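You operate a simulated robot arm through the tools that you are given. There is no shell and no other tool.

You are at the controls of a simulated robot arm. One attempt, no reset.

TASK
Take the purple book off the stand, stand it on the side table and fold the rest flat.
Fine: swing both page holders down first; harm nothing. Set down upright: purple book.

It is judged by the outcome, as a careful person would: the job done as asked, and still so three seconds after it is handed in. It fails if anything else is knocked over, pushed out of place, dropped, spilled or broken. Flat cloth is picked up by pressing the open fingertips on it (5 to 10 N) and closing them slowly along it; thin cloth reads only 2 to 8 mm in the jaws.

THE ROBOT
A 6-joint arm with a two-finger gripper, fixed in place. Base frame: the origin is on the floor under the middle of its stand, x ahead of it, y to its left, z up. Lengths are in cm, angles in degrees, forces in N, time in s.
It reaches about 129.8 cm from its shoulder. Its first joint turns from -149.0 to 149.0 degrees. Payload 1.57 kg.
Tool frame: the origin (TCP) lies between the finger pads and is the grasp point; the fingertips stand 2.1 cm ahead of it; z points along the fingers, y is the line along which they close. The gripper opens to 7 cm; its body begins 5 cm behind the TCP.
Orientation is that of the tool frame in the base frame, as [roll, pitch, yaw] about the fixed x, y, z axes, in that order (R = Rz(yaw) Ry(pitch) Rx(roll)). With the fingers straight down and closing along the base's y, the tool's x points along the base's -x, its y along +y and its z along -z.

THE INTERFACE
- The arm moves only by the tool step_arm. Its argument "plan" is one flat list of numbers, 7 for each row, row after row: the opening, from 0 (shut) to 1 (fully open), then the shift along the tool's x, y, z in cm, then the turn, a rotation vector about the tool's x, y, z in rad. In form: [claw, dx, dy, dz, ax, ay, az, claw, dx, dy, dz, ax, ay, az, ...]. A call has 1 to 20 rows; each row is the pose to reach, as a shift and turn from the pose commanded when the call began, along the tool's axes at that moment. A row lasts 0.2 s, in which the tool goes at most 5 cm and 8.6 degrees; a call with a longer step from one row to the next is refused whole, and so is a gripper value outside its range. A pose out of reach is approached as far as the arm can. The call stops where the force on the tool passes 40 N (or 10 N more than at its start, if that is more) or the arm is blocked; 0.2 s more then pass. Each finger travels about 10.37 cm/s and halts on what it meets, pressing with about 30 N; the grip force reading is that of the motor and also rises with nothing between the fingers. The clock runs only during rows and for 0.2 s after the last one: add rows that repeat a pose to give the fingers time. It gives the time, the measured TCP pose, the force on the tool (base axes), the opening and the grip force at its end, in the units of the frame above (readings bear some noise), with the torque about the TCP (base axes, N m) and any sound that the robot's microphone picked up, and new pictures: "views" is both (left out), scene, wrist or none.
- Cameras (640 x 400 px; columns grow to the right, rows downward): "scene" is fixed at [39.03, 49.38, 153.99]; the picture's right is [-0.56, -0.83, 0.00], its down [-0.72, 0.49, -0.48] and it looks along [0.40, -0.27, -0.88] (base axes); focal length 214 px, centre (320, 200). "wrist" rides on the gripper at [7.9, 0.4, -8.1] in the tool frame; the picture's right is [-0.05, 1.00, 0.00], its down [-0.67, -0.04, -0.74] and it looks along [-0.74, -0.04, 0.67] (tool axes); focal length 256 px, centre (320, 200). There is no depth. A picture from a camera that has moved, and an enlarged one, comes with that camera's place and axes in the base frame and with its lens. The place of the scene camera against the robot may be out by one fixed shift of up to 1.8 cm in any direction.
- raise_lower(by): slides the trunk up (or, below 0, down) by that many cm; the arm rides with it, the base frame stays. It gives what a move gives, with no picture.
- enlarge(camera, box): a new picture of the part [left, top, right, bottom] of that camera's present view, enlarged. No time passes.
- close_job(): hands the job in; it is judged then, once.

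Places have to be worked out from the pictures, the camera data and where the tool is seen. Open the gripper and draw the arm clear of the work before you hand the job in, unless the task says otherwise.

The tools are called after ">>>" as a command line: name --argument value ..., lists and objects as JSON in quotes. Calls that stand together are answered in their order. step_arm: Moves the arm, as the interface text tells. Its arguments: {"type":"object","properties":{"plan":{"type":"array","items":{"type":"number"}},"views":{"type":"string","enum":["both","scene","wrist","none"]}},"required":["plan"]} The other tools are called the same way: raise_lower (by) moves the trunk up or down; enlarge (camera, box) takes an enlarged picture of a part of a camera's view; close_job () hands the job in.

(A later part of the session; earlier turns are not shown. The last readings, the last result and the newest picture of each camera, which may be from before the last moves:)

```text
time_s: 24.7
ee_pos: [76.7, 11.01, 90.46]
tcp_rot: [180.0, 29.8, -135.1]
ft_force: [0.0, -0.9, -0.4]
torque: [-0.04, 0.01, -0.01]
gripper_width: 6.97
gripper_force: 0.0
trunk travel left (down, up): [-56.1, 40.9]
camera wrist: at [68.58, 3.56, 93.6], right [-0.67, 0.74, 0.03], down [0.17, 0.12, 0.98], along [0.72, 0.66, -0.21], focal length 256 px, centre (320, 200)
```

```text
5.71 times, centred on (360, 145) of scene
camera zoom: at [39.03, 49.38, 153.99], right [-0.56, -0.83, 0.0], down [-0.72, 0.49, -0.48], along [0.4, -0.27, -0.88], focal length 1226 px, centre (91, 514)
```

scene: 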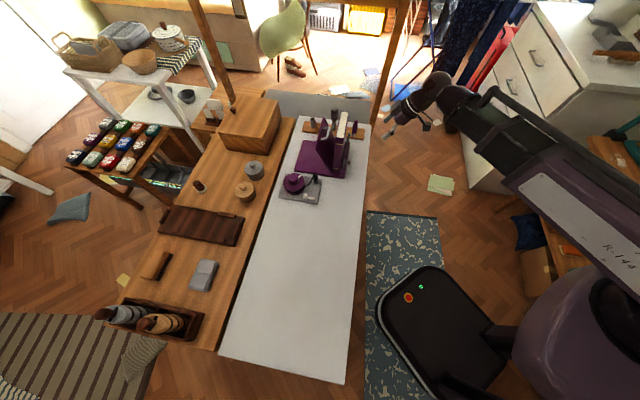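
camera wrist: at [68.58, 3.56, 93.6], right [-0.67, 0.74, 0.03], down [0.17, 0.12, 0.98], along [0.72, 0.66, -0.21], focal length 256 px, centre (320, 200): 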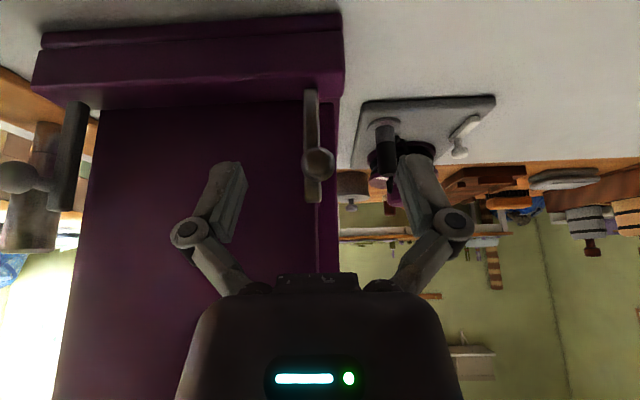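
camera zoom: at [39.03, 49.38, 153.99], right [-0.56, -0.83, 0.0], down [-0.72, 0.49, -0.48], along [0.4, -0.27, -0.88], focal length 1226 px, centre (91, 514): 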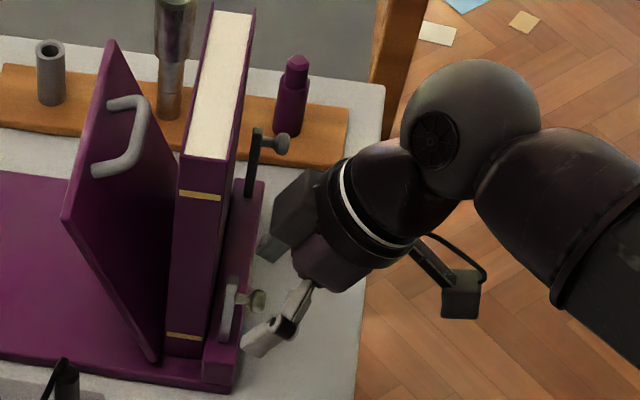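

The knob sits between the pads but near the tips. I'll lower half a centimetre, then close gently on it.

>>> raise_lower --by -0.5

>>> step_arm --plan '[0.6, 0, 0, 0, 0, 0, 0, 0.4, 0, 0, 0, 0, 0, 0, 0.25, 0, 0, 0, 0, 0, 0, 0.1, 0, 0, 0, 0, 0, 0, 0, 0, 0, 0, 0, 0, 0]' --views "wrist"

>>> enlarge --camera "wrist" --box '[240, 90, 400, 250]'

```text
time_s: 25.2
ee_pos: [76.66, 10.88, 89.86]
tcp_rot: [-180.0, 29.8, -135.1]
ft_force: [-0.7, -0.5, -0.2]
torque: [-0.02, 0.02, -0.02]
gripper_width: 6.99
gripper_force: 0.0
trunk travel left (down, up): [-55.6, 41.4]
```

```text
time_s: 26.4
ee_pos: [76.75, 10.71, 89.96]
tcp_rot: [-180.0, 29.7, -135.0]
ft_force: [4.1, -4.0, 3.3]
torque: [-0.14, 0.02, 0.01]
gripper_width: 1.45
gripper_force: 32.2
trunk travel left (down, up): [-55.6, 41.4]
camera wrist: at [68.58, 3.49, 93.1], right [-0.67, 0.74, 0.03], down [0.17, 0.12, 0.98], along [0.72, 0.66, -0.21], focal length 256 px, centre (320, 200)
```

wrist: 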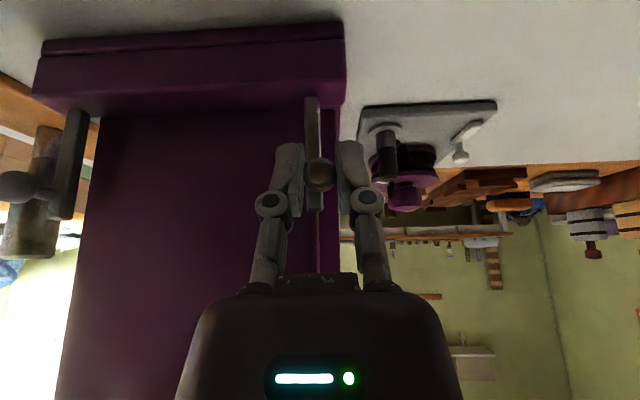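

```text
2.50 times, centred on (320, 170) of wrist
camera zoom: at [68.58, 3.49, 93.1], right [-0.67, 0.74, 0.03], down [0.17, 0.12, 0.98], along [0.72, 0.66, -0.21], focal length 640 px, centre (320, 275)
```

zoom: 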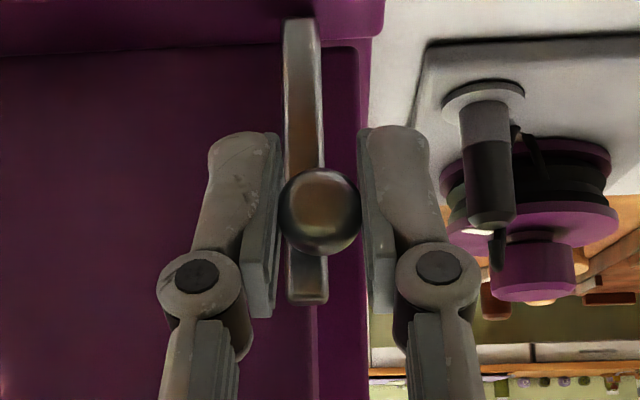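

The knob is gripped (1.45 cm, about 30 N). I'll pull 0.6 cm toward me to learn whether the bar pivots forward.

>>> step_arm --plan '[0, 0.26, 0, -0.15, 0, 0, 0, 0, 0.52, 0, -0.3, 0, 0, 0]' --views "wrist"

>>> enlarge --camera "wrist" --box '[240, 90, 400, 250]'

```text
time_s: 27.0
ee_pos: [76.43, 10.47, 89.82]
tcp_rot: [179.9, 29.8, -135.1]
ft_force: [17.7, 11.8, 1.0]
torque: [0.14, -0.22, -0.01]
gripper_width: 1.49
gripper_force: 32.2
trunk travel left (down, up): [-55.6, 41.4]
camera wrist: at [68.27, 3.16, 93.0], right [-0.67, 0.74, 0.03], down [0.17, 0.12, 0.98], along [0.72, 0.66, -0.21], focal length 256 px, centre (320, 200)
```

wrist: 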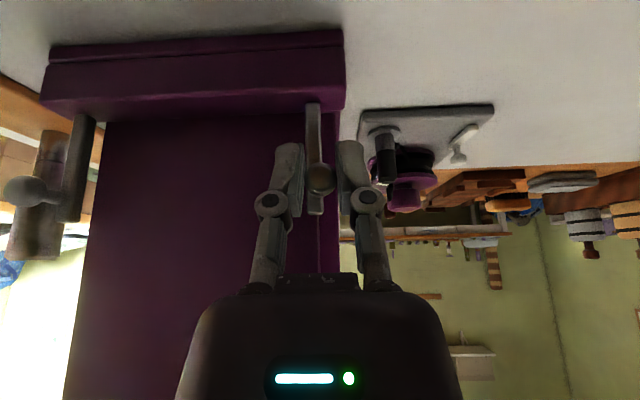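

```text
2.50 times, centred on (320, 170) of wrist
camera zoom: at [68.27, 3.16, 93.0], right [-0.67, 0.74, 0.03], down [0.17, 0.12, 0.98], along [0.72, 0.66, -0.21], focal length 640 px, centre (320, 275)
```

zoom: 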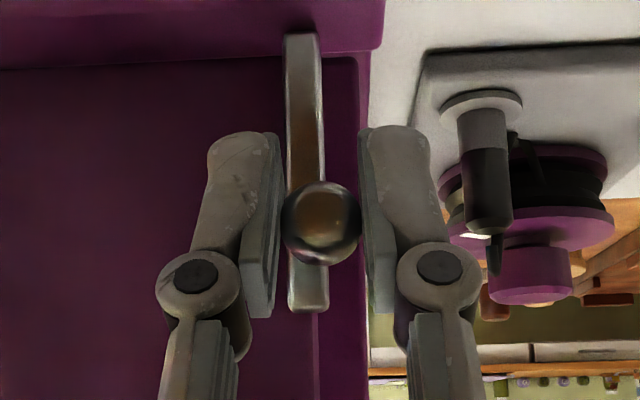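

The pull met about 21 N along e2 with no pivoting, so the hinge axis isn't along the ledge. I'll undo that pull and try swinging the knob sideways, outward from the book.

>>> step_arm --plan '[0, -0.26, 0, 0.15, 0, 0, 0, 0, -0.52, 0, 0.3, 0, 0, 0, 0, -0.52, 0.3, 0.3, 0, 0, 0, 0, -0.52, 0.6, 0.3, 0, 0, 0]' --views "wrist"

>>> enlarge --camera "wrist" --box '[240, 90, 400, 250]'

```text
time_s: 28.0
ee_pos: [76.41, 10.75, 89.9]
tcp_rot: [-179.7, 29.7, -135.2]
ft_force: [10.6, -37.3, -1.1]
torque: [-0.09, -0.12, -0.36]
gripper_width: 1.45
gripper_force: 32.1
trunk travel left (down, up): [-55.6, 41.4]
camera wrist: at [68.31, 3.45, 93.06], right [-0.67, 0.74, 0.02], down [0.17, 0.13, 0.98], along [0.72, 0.66, -0.21], focal length 256 px, centre (320, 200)
```

wrist: 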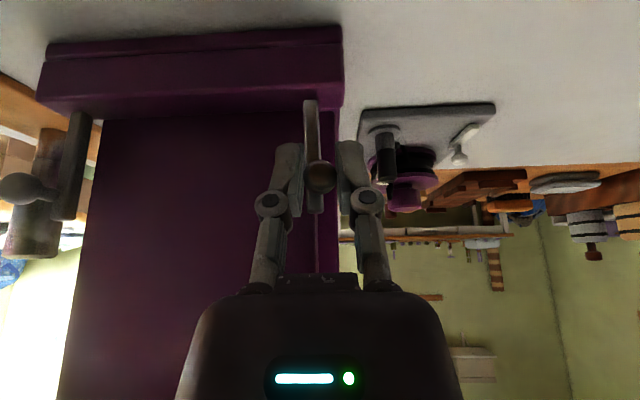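

```text
2.50 times, centred on (320, 170) of wrist
camera zoom: at [68.31, 3.45, 93.06], right [-0.67, 0.74, 0.02], down [0.17, 0.13, 0.98], along [0.72, 0.66, -0.21], focal length 640 px, centre (320, 275)
```

zoom: 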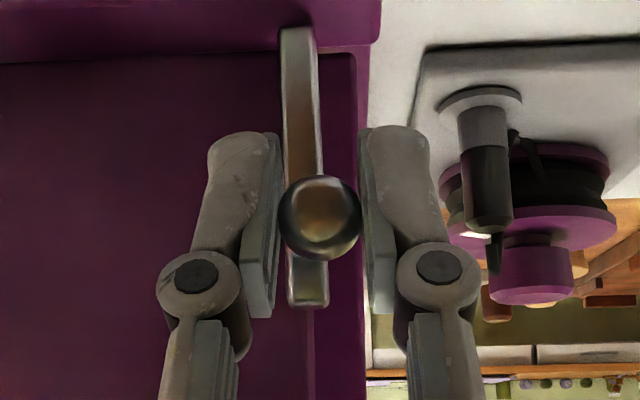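

Sideways outward is also rigid (34 N, no movement). I'll return to neutral, read the force there, then try inward, where a 7 cm bar would lie along the ledge top.

>>> step_arm --plan '[0, 0.26, -0.3, -0.15, 0, 0, 0, 0, 0.26, -0.6, -0.15, 0, 0, 0, 0, 0.26, -0.6, -0.15, 0, 0, 0]' --views "none"

>>> step_arm --plan '[0, 0, -0.2, 0, 0, 0, 0, 0, 0, -0.4, 0, 0, 0, 0, 0, 0, -0.6, 0, 0, 0, 0]' --views "wrist"

>>> enlarge --camera "wrist" --box '[240, 90, 400, 250]'

```text
time_s: 28.8
ee_pos: [76.45, 10.62, 89.86]
tcp_rot: [180.0, 29.8, -135.1]
ft_force: [11.0, -4.1, 0.0]
torque: [0.18, -0.09, -0.02]
gripper_width: 1.42
gripper_force: 31.4
trunk travel left (down, up): [-55.6, 41.4]
```

```text
time_s: 29.6
ee_pos: [76.75, 10.36, 89.93]
tcp_rot: [-180.0, 29.9, -135.1]
ft_force: [6.9, 10.2, 0.6]
torque: [0.19, -0.01, 0.06]
gripper_width: 1.44
gripper_force: 32.2
trunk travel left (down, up): [-55.6, 41.4]
camera wrist: at [68.72, 2.96, 93.07], right [-0.67, 0.74, 0.03], down [0.17, 0.12, 0.98], along [0.72, 0.66, -0.21], focal length 256 px, centre (320, 200)
```

wrist: 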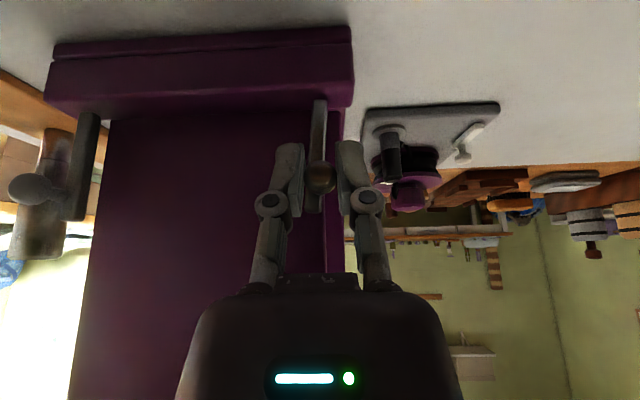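

```text
2.50 times, centred on (320, 170) of wrist
camera zoom: at [68.72, 2.96, 93.07], right [-0.67, 0.74, 0.03], down [0.17, 0.12, 0.98], along [0.72, 0.66, -0.21], focal length 640 px, centre (320, 275)
```

zoom: 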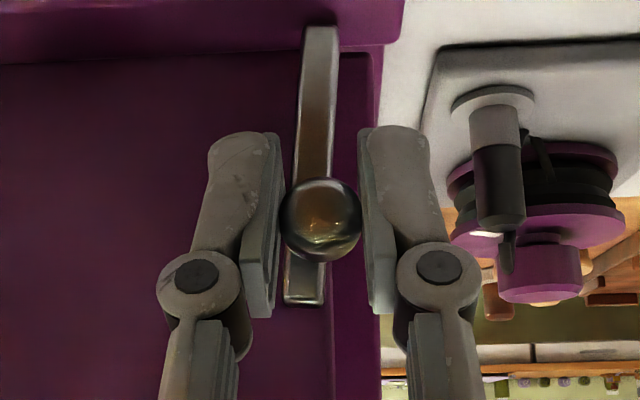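

That's it: the bar swings freely inward with about 2 N and is already leaning, so the hinge axis points away from me and each holder folds inward onto the ledge. I'll keep following the arc in small steps: arm inward, trunk down.

>>> step_arm --plan '[0, -0.17, -0.4, 0.1, 0, 0, 0, 0, -0.17, -0.8, 0.1, 0, 0, 0, 0, -0.17, -1.2, 0.1, 0, 0, 0, 0, -0.17, -1.6, 0.1, 0, 0, 0]' --views "none"

>>> raise_lower --by -0.6

>>> step_arm --plan '[0, 0, -0.5, 0, 0, 0, 0, 0, 0, -1.0, 0, 0, 0, 0, 0, 0, -1.4, 0, 0, 0, 0]' --views "wrist"

>>> enlarge --camera "wrist" --box '[240, 60, 400, 220]'

```text
time_s: 30.6
ee_pos: [78.06, 9.18, 89.82]
tcp_rot: [180.0, 29.6, -135.0]
ft_force: [-13.1, -4.4, -16.8]
torque: [-0.21, 0.28, 0.04]
gripper_width: 1.48
gripper_force: 32.1
trunk travel left (down, up): [-55.6, 41.4]
```

```text
time_s: 31.2
ee_pos: [78.16, 9.22, 89.53]
tcp_rot: [-179.8, 30.0, -135.2]
ft_force: [5.7, -6.5, 17.8]
torque: [0.14, -0.25, -0.07]
gripper_width: 1.47
gripper_force: 31.7
trunk travel left (down, up): [-55.0, 42.0]
```

```text
time_s: 32.0
ee_pos: [79.14, 8.37, 89.03]
tcp_rot: [179.9, 29.4, -135.0]
ft_force: [-11.3, 11.3, -21.5]
torque: [-0.04, 0.17, 0.06]
gripper_width: 1.51
gripper_force: 32.0
trunk travel left (down, up): [-55.0, 42.0]
camera wrist: at [70.94, 1.0, 92.41], right [-0.67, 0.74, 0.03], down [0.18, 0.12, 0.98], along [0.72, 0.66, -0.21], focal length 256 px, centre (320, 200)
```

wrist: 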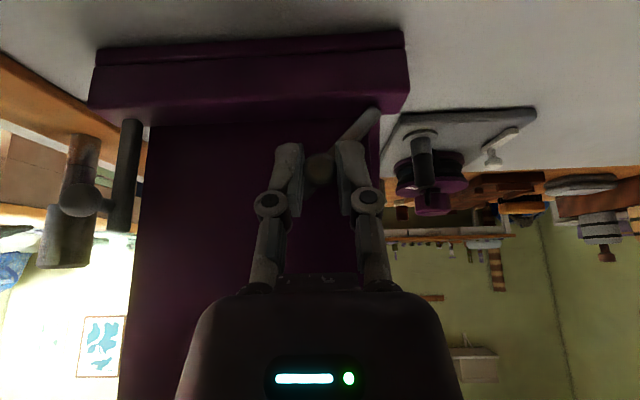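

```text
2.50 times, centred on (320, 140) of wrist
camera zoom: at [70.94, 1.0, 92.41], right [-0.67, 0.74, 0.03], down [0.18, 0.12, 0.98], along [0.72, 0.66, -0.21], focal length 640 px, centre (320, 350)
```

zoom: 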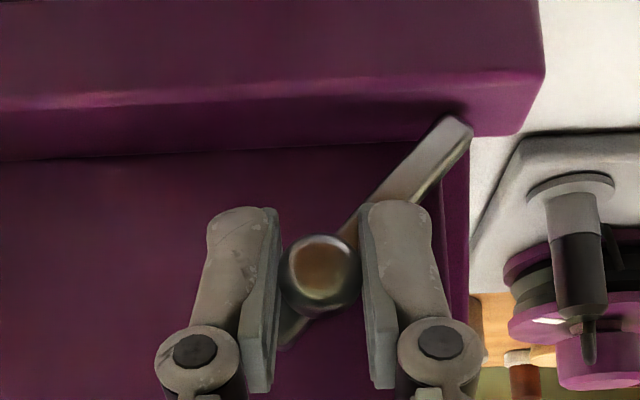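

Bar A now leans about 36° inward. I'll keep following: lower the trunk, then move inward again.

>>> raise_lower --by -1.2

>>> step_arm --plan '[0, 0, -0.4, 0, 0, 0, 0, 0, 0, -0.8, 0, 0, 0, 0, 0, 0, -1.2, 0, 0, 0, 0]' --views "none"

>>> raise_lower --by -1.2

>>> enlarge --camera "wrist" --box '[240, 60, 400, 220]'

```text
time_s: 32.6
ee_pos: [79.21, 8.06, 88.18]
tcp_rot: [-179.9, 29.9, -135.2]
ft_force: [13.8, -11.0, 18.2]
torque: [0.07, -0.12, -0.09]
gripper_width: 1.52
gripper_force: 32.4
trunk travel left (down, up): [-53.8, 43.2]
```

```text
time_s: 33.4
ee_pos: [79.73, 7.74, 88.14]
tcp_rot: [179.9, 29.6, -135.0]
ft_force: [-21.6, 17.3, -21.6]
torque: [0.02, 0.23, 0.18]
gripper_width: 1.53
gripper_force: 32.0
trunk travel left (down, up): [-53.8, 43.2]
```

```text
time_s: 34.0
ee_pos: [80.19, 7.22, 86.88]
tcp_rot: [-179.9, 29.9, -135.2]
ft_force: [2.2, -4.7, -0.7]
torque: [0.29, -0.49, -0.04]
gripper_width: 1.47
gripper_force: 32.5
trunk travel left (down, up): [-52.6, 44.4]
```

```text
2.50 times, centred on (320, 140) of wrist
camera zoom: at [72.01, -0.08, 90.09], right [-0.67, 0.74, 0.02], down [0.17, 0.12, 0.98], along [0.72, 0.66, -0.21], focal length 640 px, centre (320, 350)
```

zoom: 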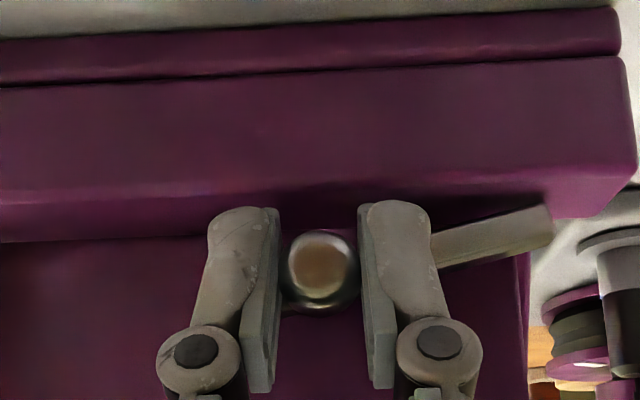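

Bar A is around 60° down. One more small step down and inward, then I'll release and check.

>>> raise_lower --by -1.0

>>> step_arm --plan '[0, 0, -0.3, 0, 0, 0, 0, 0, 0, -0.5, 0, 0, 0, 0]' --views "none"

>>> raise_lower --by -0.8

>>> enlarge --camera "wrist" --box '[240, 60, 400, 220]'

```text
time_s: 34.5
ee_pos: [80.2, 7.13, 85.82]
tcp_rot: [-179.9, 29.7, -135.3]
ft_force: [21.5, -21.3, 2.3]
torque: [0.22, -0.58, -0.21]
gripper_width: 1.49
gripper_force: 31.7
trunk travel left (down, up): [-51.6, 45.4]
```

```text
time_s: 35.1
ee_pos: [80.31, 7.14, 85.89]
tcp_rot: [179.7, 29.8, -135.0]
ft_force: [8.0, -9.7, -0.9]
torque: [0.17, -0.41, -0.11]
gripper_width: 1.43
gripper_force: 32.0
trunk travel left (down, up): [-51.6, 45.4]
```

```text
time_s: 35.6
ee_pos: [80.25, 7.07, 85.7]
tcp_rot: [-179.9, 30.3, -135.3]
ft_force: [-4.5, -6.3, 21.1]
torque: [0.41, -0.24, 0.1]
gripper_width: 1.46
gripper_force: 31.8
trunk travel left (down, up): [-51.1, 45.9]
stopped: the force on the tool passed its limit at 50 N (the readings are from after the stop); the commanded pose is now the measured one
```

```text
2.50 times, centred on (320, 140) of wrist
camera zoom: at [72.14, -0.28, 88.75], right [-0.67, 0.74, 0.03], down [0.17, 0.11, 0.98], along [0.72, 0.66, -0.2], focal length 640 px, centre (320, 350)
```

zoom: 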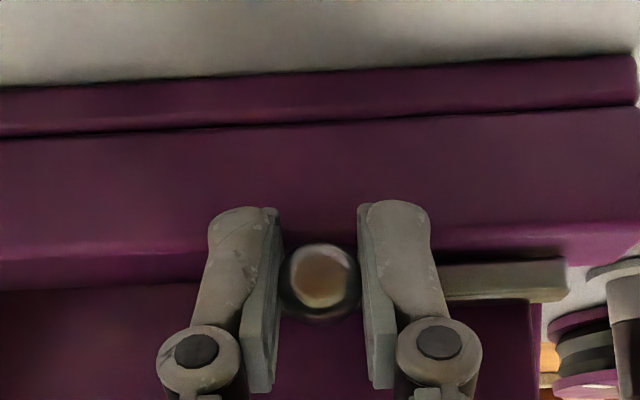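

Bar A now lies flat along the ledge and reached its stop. I'll open a little to release the knob.

>>> step_arm --plan '[0.25, 0, 0, 0, 0, 0, 0, 0.4, 0, 0, 0, 0, 0, 0, 0.4, 0, 0, 0, 0, 0, 0]' --views "wrist"

>>> enlarge --camera "wrist" --box '[180, 60, 460, 220]'

>>> enlarge --camera "scene" --box '[310, 100, 430, 190]'

```text
time_s: 36.4
ee_pos: [80.31, 7.13, 85.62]
tcp_rot: [-179.9, 30.2, -135.2]
ft_force: [-4.1, -4.5, 5.7]
torque: [0.0, 0.05, 0.04]
gripper_width: 2.59
gripper_force: 0.1
trunk travel left (down, up): [-51.1, 45.9]
camera wrist: at [72.22, -0.24, 88.68], right [-0.67, 0.74, 0.03], down [0.17, 0.12, 0.98], along [0.72, 0.66, -0.2], focal length 256 px, centre (320, 200)
```

wrist: 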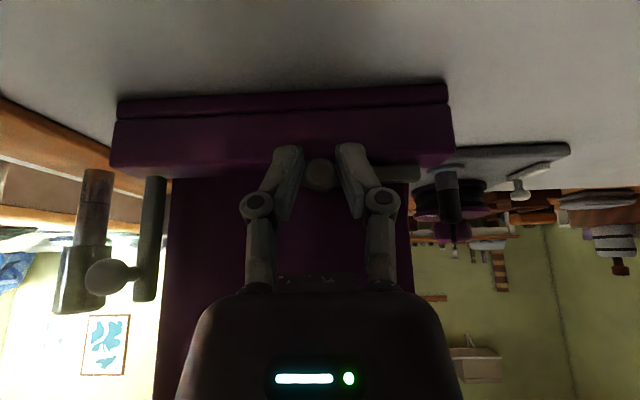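

```text
2.29 times, centred on (320, 140) of wrist
camera zoom: at [72.22, -0.24, 88.68], right [-0.67, 0.74, 0.03], down [0.17, 0.12, 0.98], along [0.72, 0.66, -0.2], focal length 585 px, centre (320, 337)
```

zoom: 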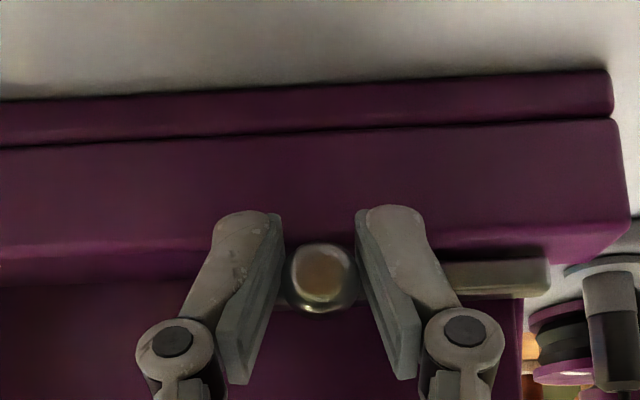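

```text
4.44 times, centred on (370, 145) of scene
camera zoom: at [39.03, 49.38, 153.99], right [-0.56, -0.83, 0.0], down [-0.72, 0.49, -0.48], along [0.4, -0.27, -0.88], focal length 953 px, centre (98, 444)
```

zoom: 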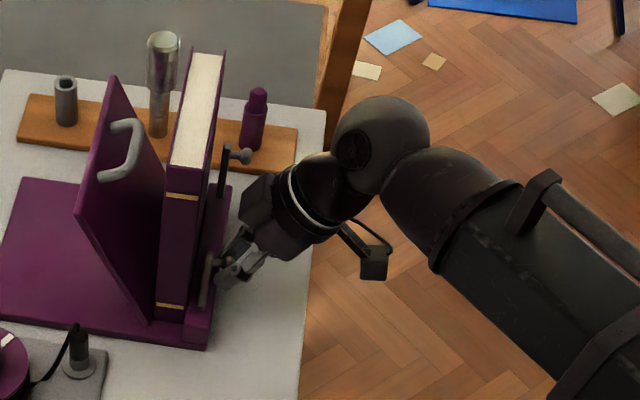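

Holder A is down flat. I'll back off 5 cm, raise to knob height and shift across to line up with knob B, using a smaller opening to keep away from the purple bottle near e1 70.

>>> step_arm --plan '[0.4, 1.44, 0, -0.83, 0, 0, 0, 0.4, 2.9, 0, -1.67, 0, 0, 0, 0.55, 4.33, 0, -2.5, 0, 0, 0]' --views "none"

>>> raise_lower --by 4.4

>>> step_arm --plan '[0.55, 0, -3.3, 0, 0, 0, 0, 0.55, 0, -6.6, 0, 0, 0, 0, 0.55, 0, -9.7, 0, 0, 0, 0]' --views "both"

>>> enlarge --camera "wrist" --box '[220, 60, 460, 260]'

>>> enlarge --camera "scene" --box '[310, 90, 430, 180]'

```text
time_s: 37.2
ee_pos: [76.82, 3.62, 85.46]
tcp_rot: [-180.0, 30.2, -135.2]
ft_force: [-0.2, 0.4, -0.7]
torque: [0.0, 0.0, 0.03]
gripper_width: 3.84
gripper_force: 0.1
trunk travel left (down, up): [-51.1, 45.9]
```

```text
time_s: 38.0
ee_pos: [76.91, 3.69, 89.71]
tcp_rot: [180.0, 30.3, -135.2]
ft_force: [0.7, 0.1, 0.0]
torque: [0.01, 0.01, 0.01]
gripper_width: 3.83
gripper_force: 0.1
trunk travel left (down, up): [-55.5, 41.5]
```

```text
time_s: 38.9
ee_pos: [83.6, -3.28, 89.82]
tcp_rot: [-180.0, 30.2, -135.2]
ft_force: [-0.5, 0.4, 0.7]
torque: [-0.01, -0.02, -0.05]
gripper_width: 3.86
gripper_force: 0.0
trunk travel left (down, up): [-55.5, 41.5]
camera wrist: at [75.5, -10.62, 92.97], right [-0.67, 0.74, 0.03], down [0.17, 0.12, 0.98], along [0.72, 0.66, -0.2], focal length 256 px, centre (320, 200)
```

scene: 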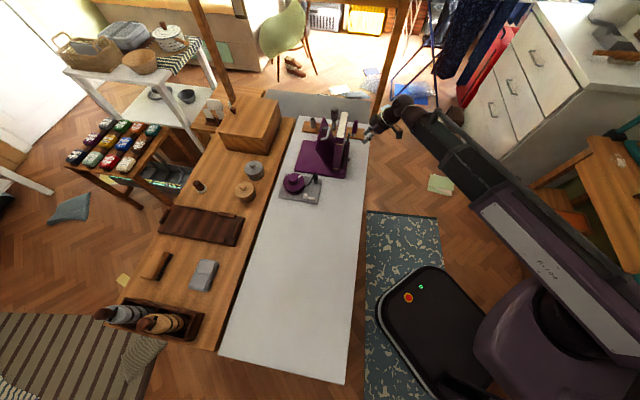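
wrist: 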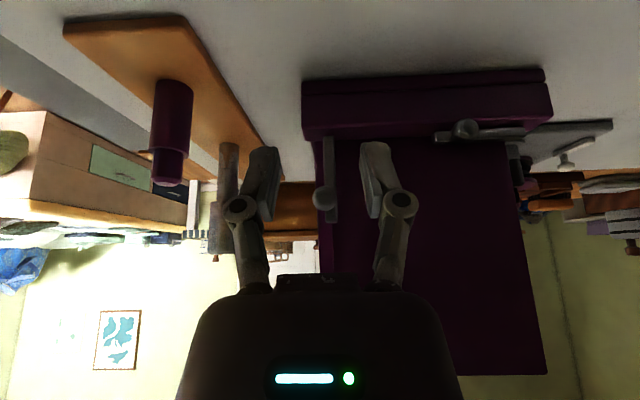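

```text
2.00 times, centred on (340, 160) of wrist
camera zoom: at [75.5, -10.62, 92.97], right [-0.67, 0.74, 0.03], down [0.17, 0.12, 0.98], along [0.72, 0.66, -0.2], focal length 512 px, centre (280, 280)
```

zoom: 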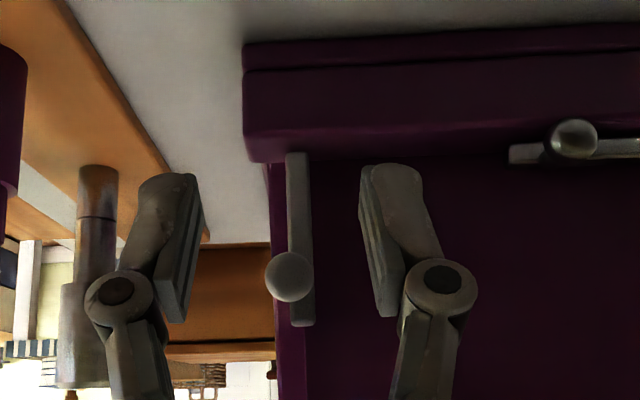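

```text
4.44 times, centred on (370, 135) of scene
camera zoom: at [39.03, 49.38, 153.99], right [-0.56, -0.83, 0.0], down [-0.72, 0.49, -0.48], along [0.4, -0.27, -0.88], focal length 953 px, centre (98, 489)
```

zoom: 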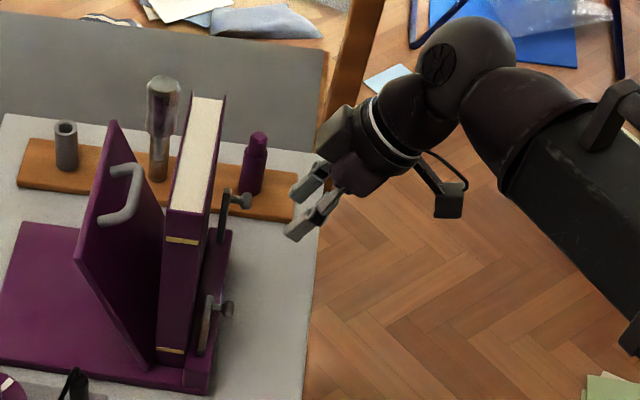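

Holder A stays flat. Knob B is at (61.3, 62.4, 89.5) and centred. I'll advance 5.1 cm and close on it.

>>> step_arm --plan '[0.55, -1.47, 0.05, 0.86, 0, 0, 0, 0.55, -2.94, 0.1, 1.71, 0, 0, 0, 0.55, -4.41, 0.1, 2.57, 0, 0, 0, 0.4, -4.41, 0.1, 2.57, 0, 0, 0, 0.25, -4.41, 0.1, 2.57, 0, 0, 0, 0.1, -4.41, 0.1, 2.57, 0, 0, 0, 0, -4.41, 0.1, 2.57, 0, 0, 0]' --views "none"

>>> enlarge --camera "wrist" --box '[240, 90, 400, 250]'

```text
time_s: 40.5
ee_pos: [87.32, 0.55, 89.86]
tcp_rot: [180.0, 30.1, -135.2]
ft_force: [0.0, 2.3, -0.4]
torque: [-0.01, 0.02, -0.02]
gripper_width: 1.42
gripper_force: 32.5
trunk travel left (down, up): [-55.5, 41.5]
```

```text
2.50 times, centred on (320, 170) of wrist
camera zoom: at [79.09, -6.81, 92.97], right [-0.67, 0.74, 0.03], down [0.17, 0.12, 0.98], along [0.72, 0.66, -0.2], focal length 640 px, centre (320, 275)
```

zoom: 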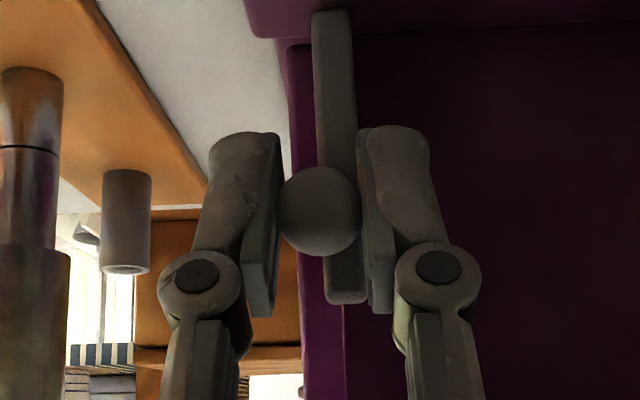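

Knob B is gripped. I'll swing it inward the same way, alternating small arm and trunk steps.

>>> step_arm --plan '[0, 0, 0.5, 0, 0, 0, 0, 0, 0, 1.0, 0, 0, 0, 0, 0, 0, 1.5, 0, 0, 0, 0, 0, 0, 2.0, 0, 0, 0, 0]' --views "none"

>>> raise_lower --by -0.7

>>> step_arm --plan '[0, 0, 0.5, 0, 0, 0, 0, 0, 0, 1.0, 0, 0, 0, 0, 0, 0, 1.4, 0, 0, 0, 0]' --views "none"

>>> raise_lower --by -1.0

>>> enlarge --camera "wrist" --box '[240, 70, 400, 230]'

```text
time_s: 41.5
ee_pos: [85.95, 1.83, 89.69]
tcp_rot: [-180.0, 30.1, -135.2]
ft_force: [4.1, -2.6, -9.3]
torque: [-0.01, -0.18, -0.02]
gripper_width: 1.46
gripper_force: 31.7
trunk travel left (down, up): [-55.5, 41.5]
```

```text
time_s: 42.0
ee_pos: [85.62, 2.0, 89.51]
tcp_rot: [-179.9, 30.4, -135.2]
ft_force: [-3.7, 9.0, 20.7]
torque: [0.18, -0.1, 0.06]
gripper_width: 1.51
gripper_force: 31.5
trunk travel left (down, up): [-54.8, 42.2]
```

```text
time_s: 42.8
ee_pos: [85.1, 2.62, 88.95]
tcp_rot: [180.0, 29.9, -135.2]
ft_force: [5.7, -12.7, -17.9]
torque: [-0.05, -0.08, -0.08]
gripper_width: 1.43
gripper_force: 31.4
trunk travel left (down, up): [-54.8, 42.2]
```

```text
time_s: 43.4
ee_pos: [84.62, 3.15, 88.31]
tcp_rot: [179.7, 30.3, -135.1]
ft_force: [-9.3, 9.4, 9.0]
torque: [0.42, -0.16, 0.07]
gripper_width: 1.46
gripper_force: 31.9
trunk travel left (down, up): [-53.8, 43.2]
```

```text
2.50 times, centred on (320, 150) of wrist
camera zoom: at [76.47, -4.26, 91.42], right [-0.67, 0.74, 0.03], down [0.17, 0.11, 0.98], along [0.72, 0.66, -0.2], focal length 640 px, centre (320, 325)
```

zoom: 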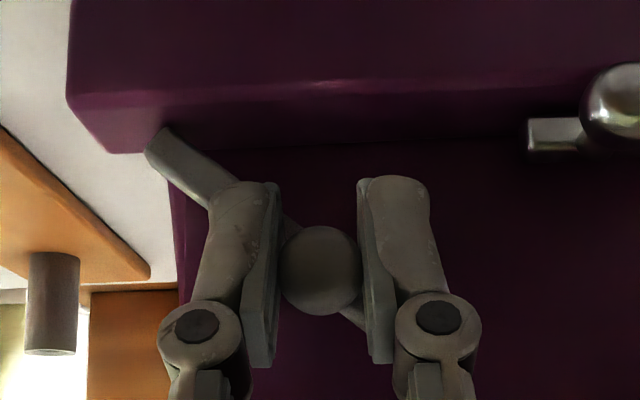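

Bar B is at about 45°. Going all the way down with the knob gripped would bring the inner finger against knob A, so I'll take one more step, release, and then press it down from above with closed fingers.

>>> step_arm --plan '[0, 0, 0.4, 0, 0, 0, 0, 0, 0, 0.8, 0, 0, 0, 0]' --views "none"

>>> raise_lower --by -1.0

>>> enlarge --camera "wrist" --box '[240, 70, 400, 230]'

```text
time_s: 44.0
ee_pos: [84.39, 3.25, 88.03]
tcp_rot: [-179.9, 30.1, -135.3]
ft_force: [7.7, -3.5, -2.1]
torque: [0.19, -0.38, 0.0]
gripper_width: 1.45
gripper_force: 31.9
trunk travel left (down, up): [-53.8, 43.2]
```

```text
time_s: 44.6
ee_pos: [83.94, 3.62, 87.23]
tcp_rot: [179.8, 30.2, -135.1]
ft_force: [-5.8, 14.0, 3.7]
torque: [0.47, -0.28, 0.05]
gripper_width: 1.46
gripper_force: 32.5
trunk travel left (down, up): [-52.8, 44.2]
```

```text
2.50 times, centred on (320, 150) of wrist
camera zoom: at [75.94, -3.74, 90.34], right [-0.67, 0.74, 0.03], down [0.17, 0.12, 0.98], along [0.72, 0.66, -0.2], focal length 640 px, centre (320, 325)
```

zoom: 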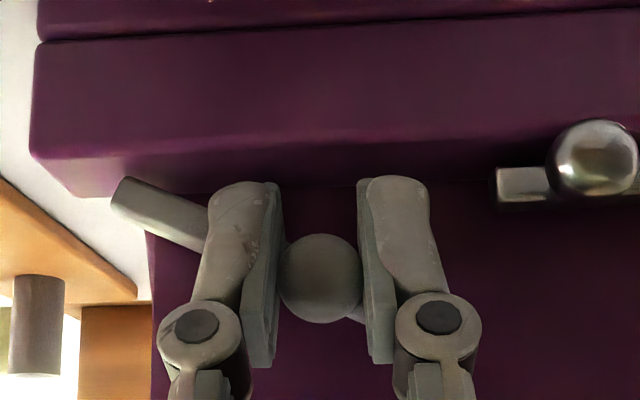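

Releasing knob B now and backing straight off.

>>> step_arm --plan '[0.25, 0, 0, 0, 0, 0, 0, 0.38, 0, 0, 0, 0, 0, 0, 0.38, 1.3, 0, -0.75, 0, 0, 0, 0.38, 2.6, 0, -1.5, 0, 0, 0, 0.38, 3.9, 0, -2.25, 0, 0, 0]' --views "wrist"

>>> enlarge --camera "wrist" --box '[240, 70, 400, 230]'

```text
time_s: 45.8
ee_pos: [81.0, 0.13, 87.15]
tcp_rot: [179.9, 30.2, -135.2]
ft_force: [-0.5, -1.1, -0.5]
torque: [0.04, 0.02, -0.04]
gripper_width: 2.67
gripper_force: 0.1
trunk travel left (down, up): [-52.8, 44.2]
camera wrist: at [72.89, -7.18, 90.28], right [-0.67, 0.74, 0.03], down [0.17, 0.12, 0.98], along [0.72, 0.66, -0.2], focal length 256 px, centre (320, 200)
```

wrist: 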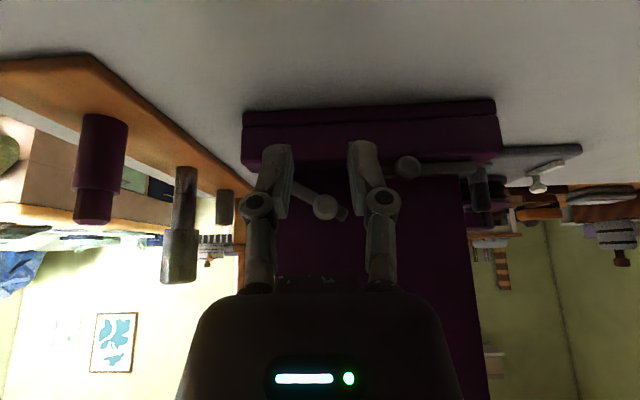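

```text
2.50 times, centred on (320, 150) of wrist
camera zoom: at [72.89, -7.18, 90.28], right [-0.67, 0.74, 0.03], down [0.17, 0.12, 0.98], along [0.72, 0.66, -0.2], focal length 640 px, centre (320, 325)
```

zoom: 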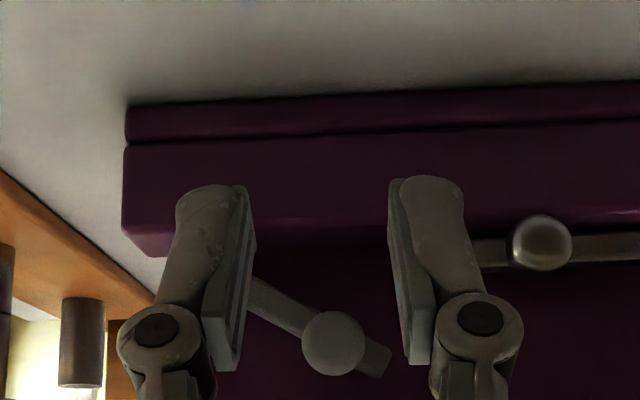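

Bar B stays part-way by friction. I'll raise, close the fingers, position just above knob B, and press it down.

>>> raise_lower --by 4

>>> step_arm --plan '[0.2, 0, 0.3, 0, 0, 0, 0, 0, 0, 0.6, 0, 0, 0, 0, 0, -1.7, 0.6, 0.98, 0, 0, 0, 0, -3.37, 0.6, 1.96, 0, 0, 0]' --views "none"

>>> enlarge --camera "wrist" --box '[240, 70, 400, 230]'

>>> enlarge --camera "scene" --box '[320, 110, 400, 180]'

```text
time_s: 46.6
ee_pos: [81.01, 0.22, 91.27]
tcp_rot: [180.0, 30.3, -135.2]
ft_force: [-0.1, 0.2, 0.3]
torque: [0.04, 0.03, -0.03]
gripper_width: 2.65
gripper_force: 0.0
trunk travel left (down, up): [-56.8, 40.2]
```

```text
time_s: 47.6
ee_pos: [83.33, 3.47, 91.21]
tcp_rot: [180.0, 30.2, -135.2]
ft_force: [0.3, -0.3, -0.3]
torque: [-0.02, -0.03, 0.0]
gripper_width: 0.02
gripper_force: 28.7
trunk travel left (down, up): [-56.8, 40.2]
```

```text
2.50 times, centred on (320, 150) of wrist
camera zoom: at [75.22, -4.0, 94.27], right [-0.67, 0.74, 0.03], down [0.17, 0.12, 0.98], along [0.72, 0.66, -0.2], focal length 640 px, centre (320, 325)
```

zoom: 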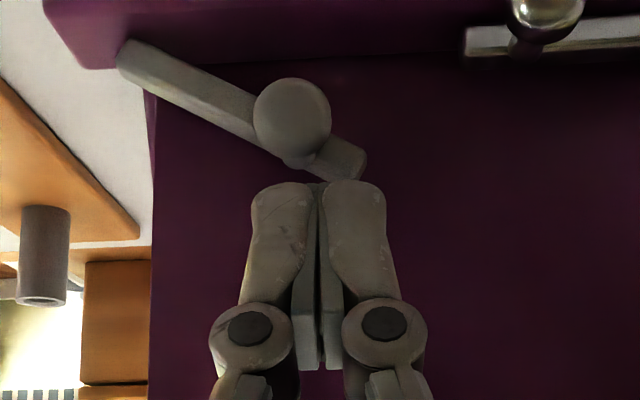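

```text
5.71 times, centred on (360, 145) of scene
camera zoom: at [39.03, 49.38, 153.99], right [-0.56, -0.83, 0.0], down [-0.72, 0.49, -0.48], along [0.4, -0.27, -0.88], focal length 1226 px, centre (91, 514)
```

zoom: 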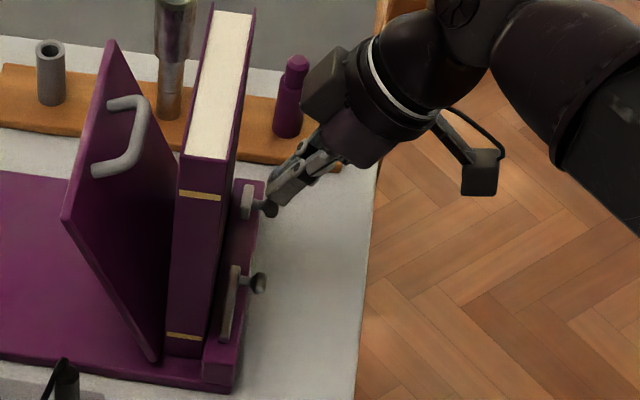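

The closed tips are just above knob B, so I'll lower the trunk in stages to press it down.

>>> raise_lower --by -2.5

>>> raise_lower --by -1.0

>>> enlarge --camera "wrist" --box '[240, 70, 400, 230]'

```text
time_s: 48.3
ee_pos: [83.35, 3.4, 88.74]
tcp_rot: [179.9, 30.2, -135.2]
ft_force: [0.1, 0.0, 0.2]
torque: [0.03, -0.01, 0.01]
gripper_width: 0.0
gripper_force: 28.9
trunk travel left (down, up): [-54.3, 42.7]
```

```text
time_s: 48.9
ee_pos: [83.3, 3.28, 87.71]
tcp_rot: [-180.0, 30.1, -135.3]
ft_force: [1.1, 0.0, -1.1]
torque: [0.02, 0.01, -0.01]
gripper_width: 0.0
gripper_force: 28.6
trunk travel left (down, up): [-53.3, 43.7]
```

```text
2.50 times, centred on (320, 150) of wrist
camera zoom: at [75.18, -4.02, 90.78], right [-0.67, 0.74, 0.03], down [0.17, 0.12, 0.98], along [0.72, 0.66, -0.2], focal length 640 px, centre (320, 325)
```

zoom: 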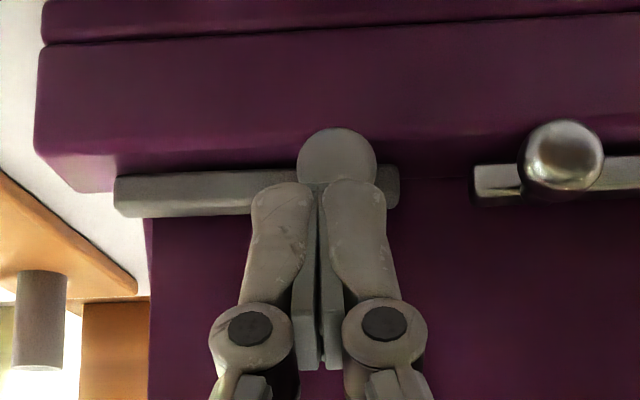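

Bar B is now horizontal too. A slight extra press will confirm it's at its stop.

>>> raise_lower --by -0.6

>>> enlarge --camera "wrist" --box '[240, 70, 460, 230]'

```text
time_s: 49.4
ee_pos: [83.15, 3.27, 87.38]
tcp_rot: [-179.9, 30.5, -135.2]
ft_force: [-1.1, -7.2, 26.5]
torque: [0.05, -0.07, 0.02]
gripper_width: 0.01
gripper_force: 27.5
trunk travel left (down, up): [-52.7, 44.3]
```

```text
2.50 times, centred on (350, 150) of wrist
camera zoom: at [75.01, -4.09, 90.39], right [-0.67, 0.74, 0.03], down [0.16, 0.12, 0.98], along [0.72, 0.66, -0.2], focal length 640 px, centre (245, 325)
```

zoom: 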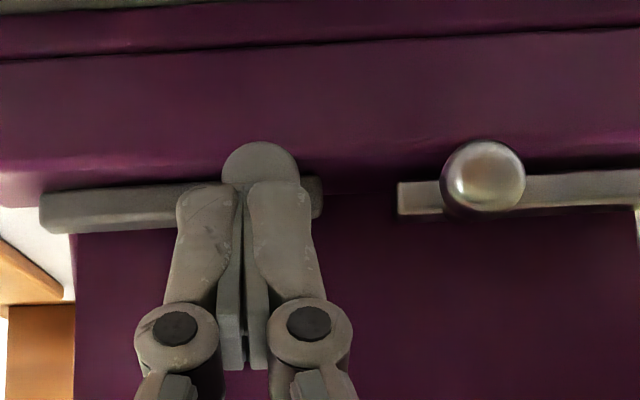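

Both holders are firmly at their stops (26 N press). I'll back away, raise above the book's top, and return the tool to vertical.

>>> raise_lower --by 3

>>> step_arm --plan '[0, 3.45, 0, -2.03, 0, 0, 0, 0, 6.9, 0, -4.06, 0, 0, 0]' --views "none"

>>> raise_lower --by 20.5

>>> step_arm --plan '[0, 0, 0, 0, 0, 0.13, 0, 0, 0, 0, 0, 0, 0.26, 0, 0.3, 0, 0, 0, 0, 0.39, 0, 0.6, 0, 0, 0, 0, 0.527, 0]' --views "both"

```text
time_s: 50.2
ee_pos: [83.28, 3.38, 90.08]
tcp_rot: [179.9, 30.2, -135.2]
ft_force: [1.2, 0.2, 0.4]
torque: [-0.04, -0.03, -0.01]
gripper_width: 0.0
gripper_force: 28.0
trunk travel left (down, up): [-55.7, 41.3]
```

```text
time_s: 50.8
ee_pos: [77.58, -2.36, 90.16]
tcp_rot: [-179.9, 30.3, -135.2]
ft_force: [0.4, -0.4, 0.0]
torque: [0.02, 0.0, -0.05]
gripper_width: 0.0
gripper_force: 28.8
trunk travel left (down, up): [-55.7, 41.3]
```

```text
time_s: 53.0
ee_pos: [77.58, -2.35, 110.67]
tcp_rot: [180.0, 30.3, -135.2]
ft_force: [0.4, 0.5, 0.5]
torque: [0.02, 0.03, 0.04]
gripper_width: 0.04
gripper_force: 29.0
trunk travel left (down, up): [-76.2, 20.8]
```

```text
time_s: 54.0
ee_pos: [77.73, -2.4, 108.0]
tcp_rot: [-180.0, -0.2, -135.3]
ft_force: [-0.9, 0.4, 0.8]
torque: [0.02, -0.01, 0.0]
gripper_width: 4.18
gripper_force: 0.0
out of reach, approached as far as the arm can: row 1, 2, 3, 4
trunk travel left (down, up): [-76.2, 20.8]
camera wrist: at [71.75, -7.6, 116.24], right [-0.66, 0.75, 0.0], down [0.5, 0.44, 0.74], along [0.56, 0.49, -0.67], focal length 256 px, centre (320, 200)
```

scene: 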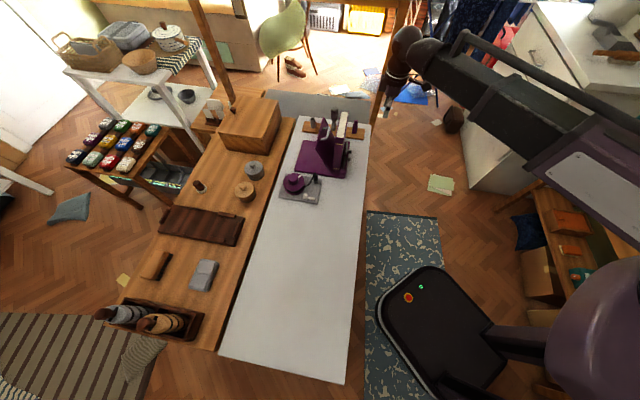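
wrist: 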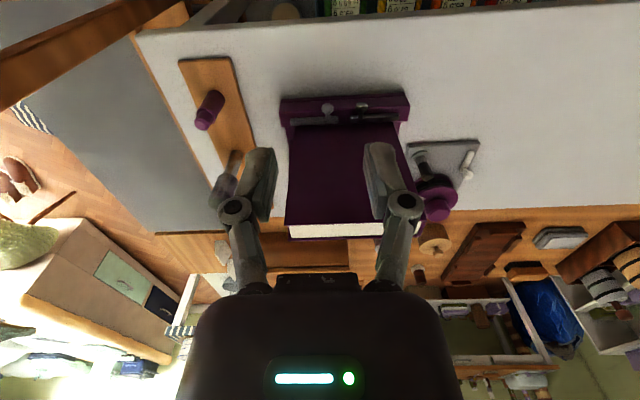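

Tool is vertical with tips well above the book's top (~101). I'll rotate 90° so the fingers close across the book's thickness, and move to its near end for an end-on view.

>>> step_arm --plan '[0.6, -1.24, 1.34, 0, 0, 0, 0.1428, 0.6, -2.47, 2.67, 0, 0, 0, 0.2856, 0.6, -3.71, 4.0, 0, 0, 0, 0.4284, 0.6, -4.95, 5.35, 0, 0, 0, 0.5712, 0.6, -6.18, 6.68, 0, 0, 0, 0.714, 0.6, -7.42, 8.0, 0, 0, 0, 0.8568, 0.6, -8.65, 9.35, 0, 0, 0, 0.9996, 0.6, -9.9, 10.7, 0, 0, 0, 1.1424, 0.6, -11.1, 12.0, 0, 0, 0, 1.2852, 0.6, -12.4, 13.4, 0, 0, 0, 1.428, 0.6, -13.6, 14.7, 0, 0, 0, 1.571]' --views "both"

>>> enlarge --camera "wrist" --box '[240, 80, 440, 280]'

>>> enlarge --camera "scene" --box '[310, 90, 430, 180]'

```text
time_s: 56.4
ee_pos: [77.04, 17.68, 108.06]
tcp_rot: [179.9, 0.0, 134.6]
ft_force: [-0.3, -0.5, 1.2]
torque: [-0.01, 0.02, 0.0]
gripper_width: 4.19
gripper_force: 0.1
trunk travel left (down, up): [-76.2, 20.8]
camera wrist: at [71.68, 23.69, 116.24], right [0.75, 0.66, 0.0], down [0.44, -0.5, 0.74], along [0.49, -0.56, -0.67], focal length 256 px, centre (320, 200)
```

scene: 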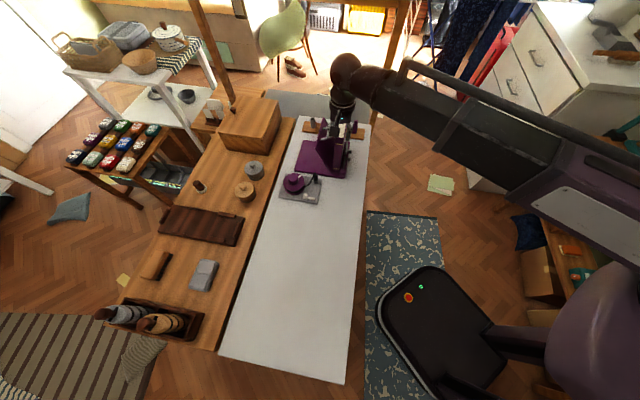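
wrist: 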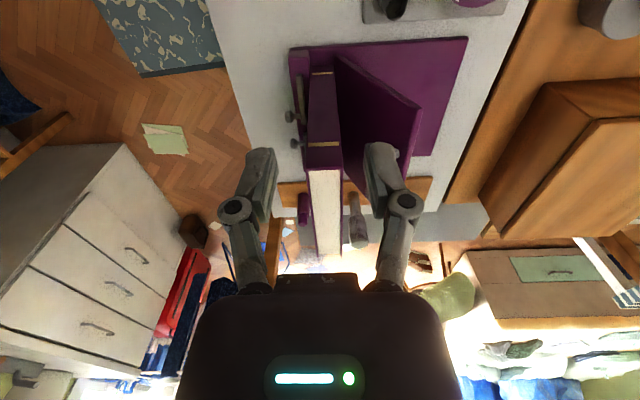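

```text
2.00 times, centred on (340, 180) of wrist
camera zoom: at [71.68, 23.69, 116.24], right [0.75, 0.66, 0.0], down [0.44, -0.5, 0.74], along [0.49, -0.56, -0.67], focal length 512 px, centre (280, 240)
```

zoom: 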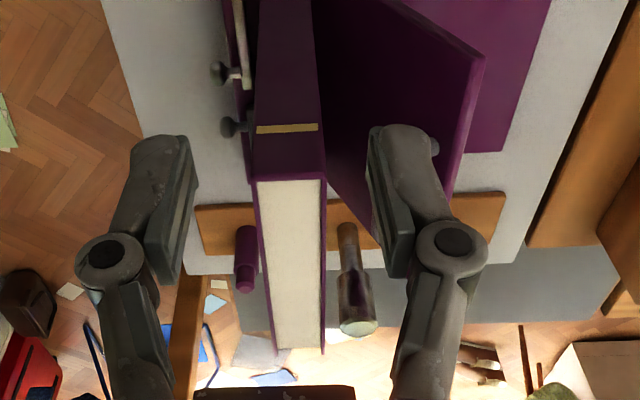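

```text
4.44 times, centred on (370, 135) of scene
camera zoom: at [39.03, 49.38, 153.99], right [-0.56, -0.83, 0.0], down [-0.72, 0.49, -0.48], along [0.4, -0.27, -0.88], focal length 953 px, centre (98, 489)
```

zoom: 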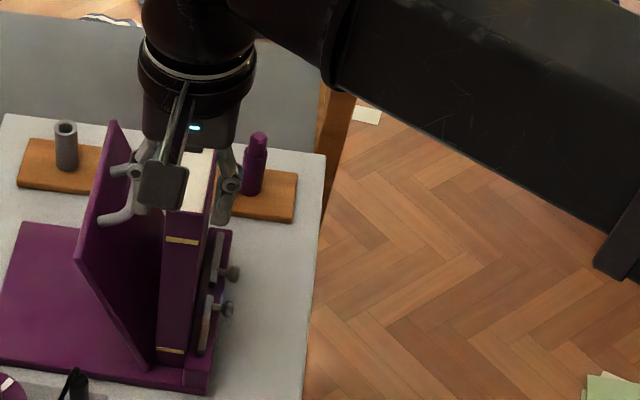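

The book's top spans e2 65.5–68.2 at z≈101.2, with its middle at e1 54.1, and the gripper is well aligned across it. I'll move over its middle and lower until the tips just straddle the top.

>>> step_arm --plan '[0.6, -4, -0.05, 0, 0, 0, 0, 0.6, -8, -0.1, 0, 0, 0, 0, 0.6, -12.1, -0.13, 0, 0, 0, 0]' --views "wrist"

>>> enlarge --camera "wrist" --box '[220, 80, 420, 280]'

>>> enlarge --camera "scene" --box '[310, 80, 430, 180]'

```text
time_s: 57.2
ee_pos: [85.3, 8.87, 107.95]
tcp_rot: [179.9, 0.0, 134.9]
ft_force: [0.5, -0.2, -0.5]
torque: [0.04, 0.0, 0.0]
gripper_width: 4.22
gripper_force: 0.1
trunk travel left (down, up): [-76.2, 20.8]
camera wrist: at [79.95, 14.9, 116.21], right [0.75, 0.67, 0.0], down [0.44, -0.5, 0.74], along [0.5, -0.55, -0.67], focal length 256 px, centre (320, 200)
```

wrist: 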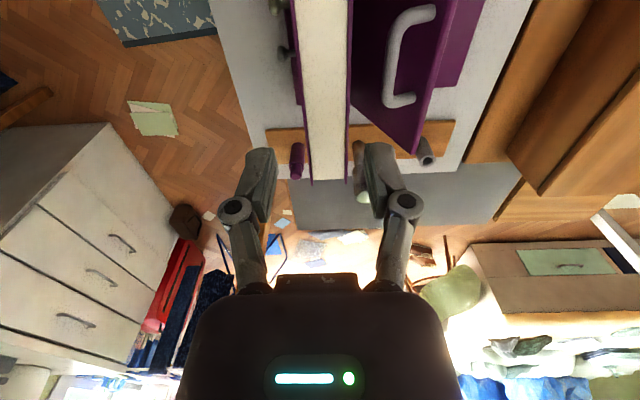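

```text
2.00 times, centred on (320, 180) of wrist
camera zoom: at [79.95, 14.9, 116.21], right [0.75, 0.67, 0.0], down [0.44, -0.5, 0.74], along [0.5, -0.55, -0.67], focal length 512 px, centre (320, 240)
```

zoom: 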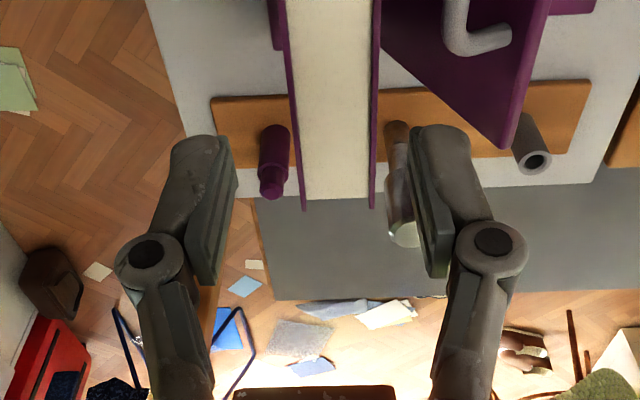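

```text
4.00 times, centred on (370, 130) of scene
camera zoom: at [39.03, 49.38, 153.99], right [-0.56, -0.83, 0.0], down [-0.72, 0.49, -0.48], along [0.4, -0.27, -0.88], focal length 858 px, centre (120, 480)
```

zoom: 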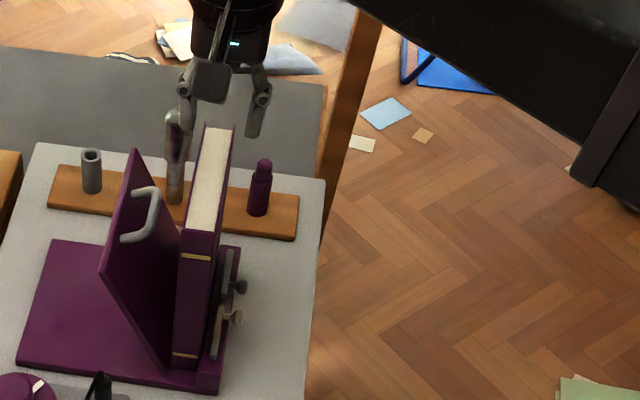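

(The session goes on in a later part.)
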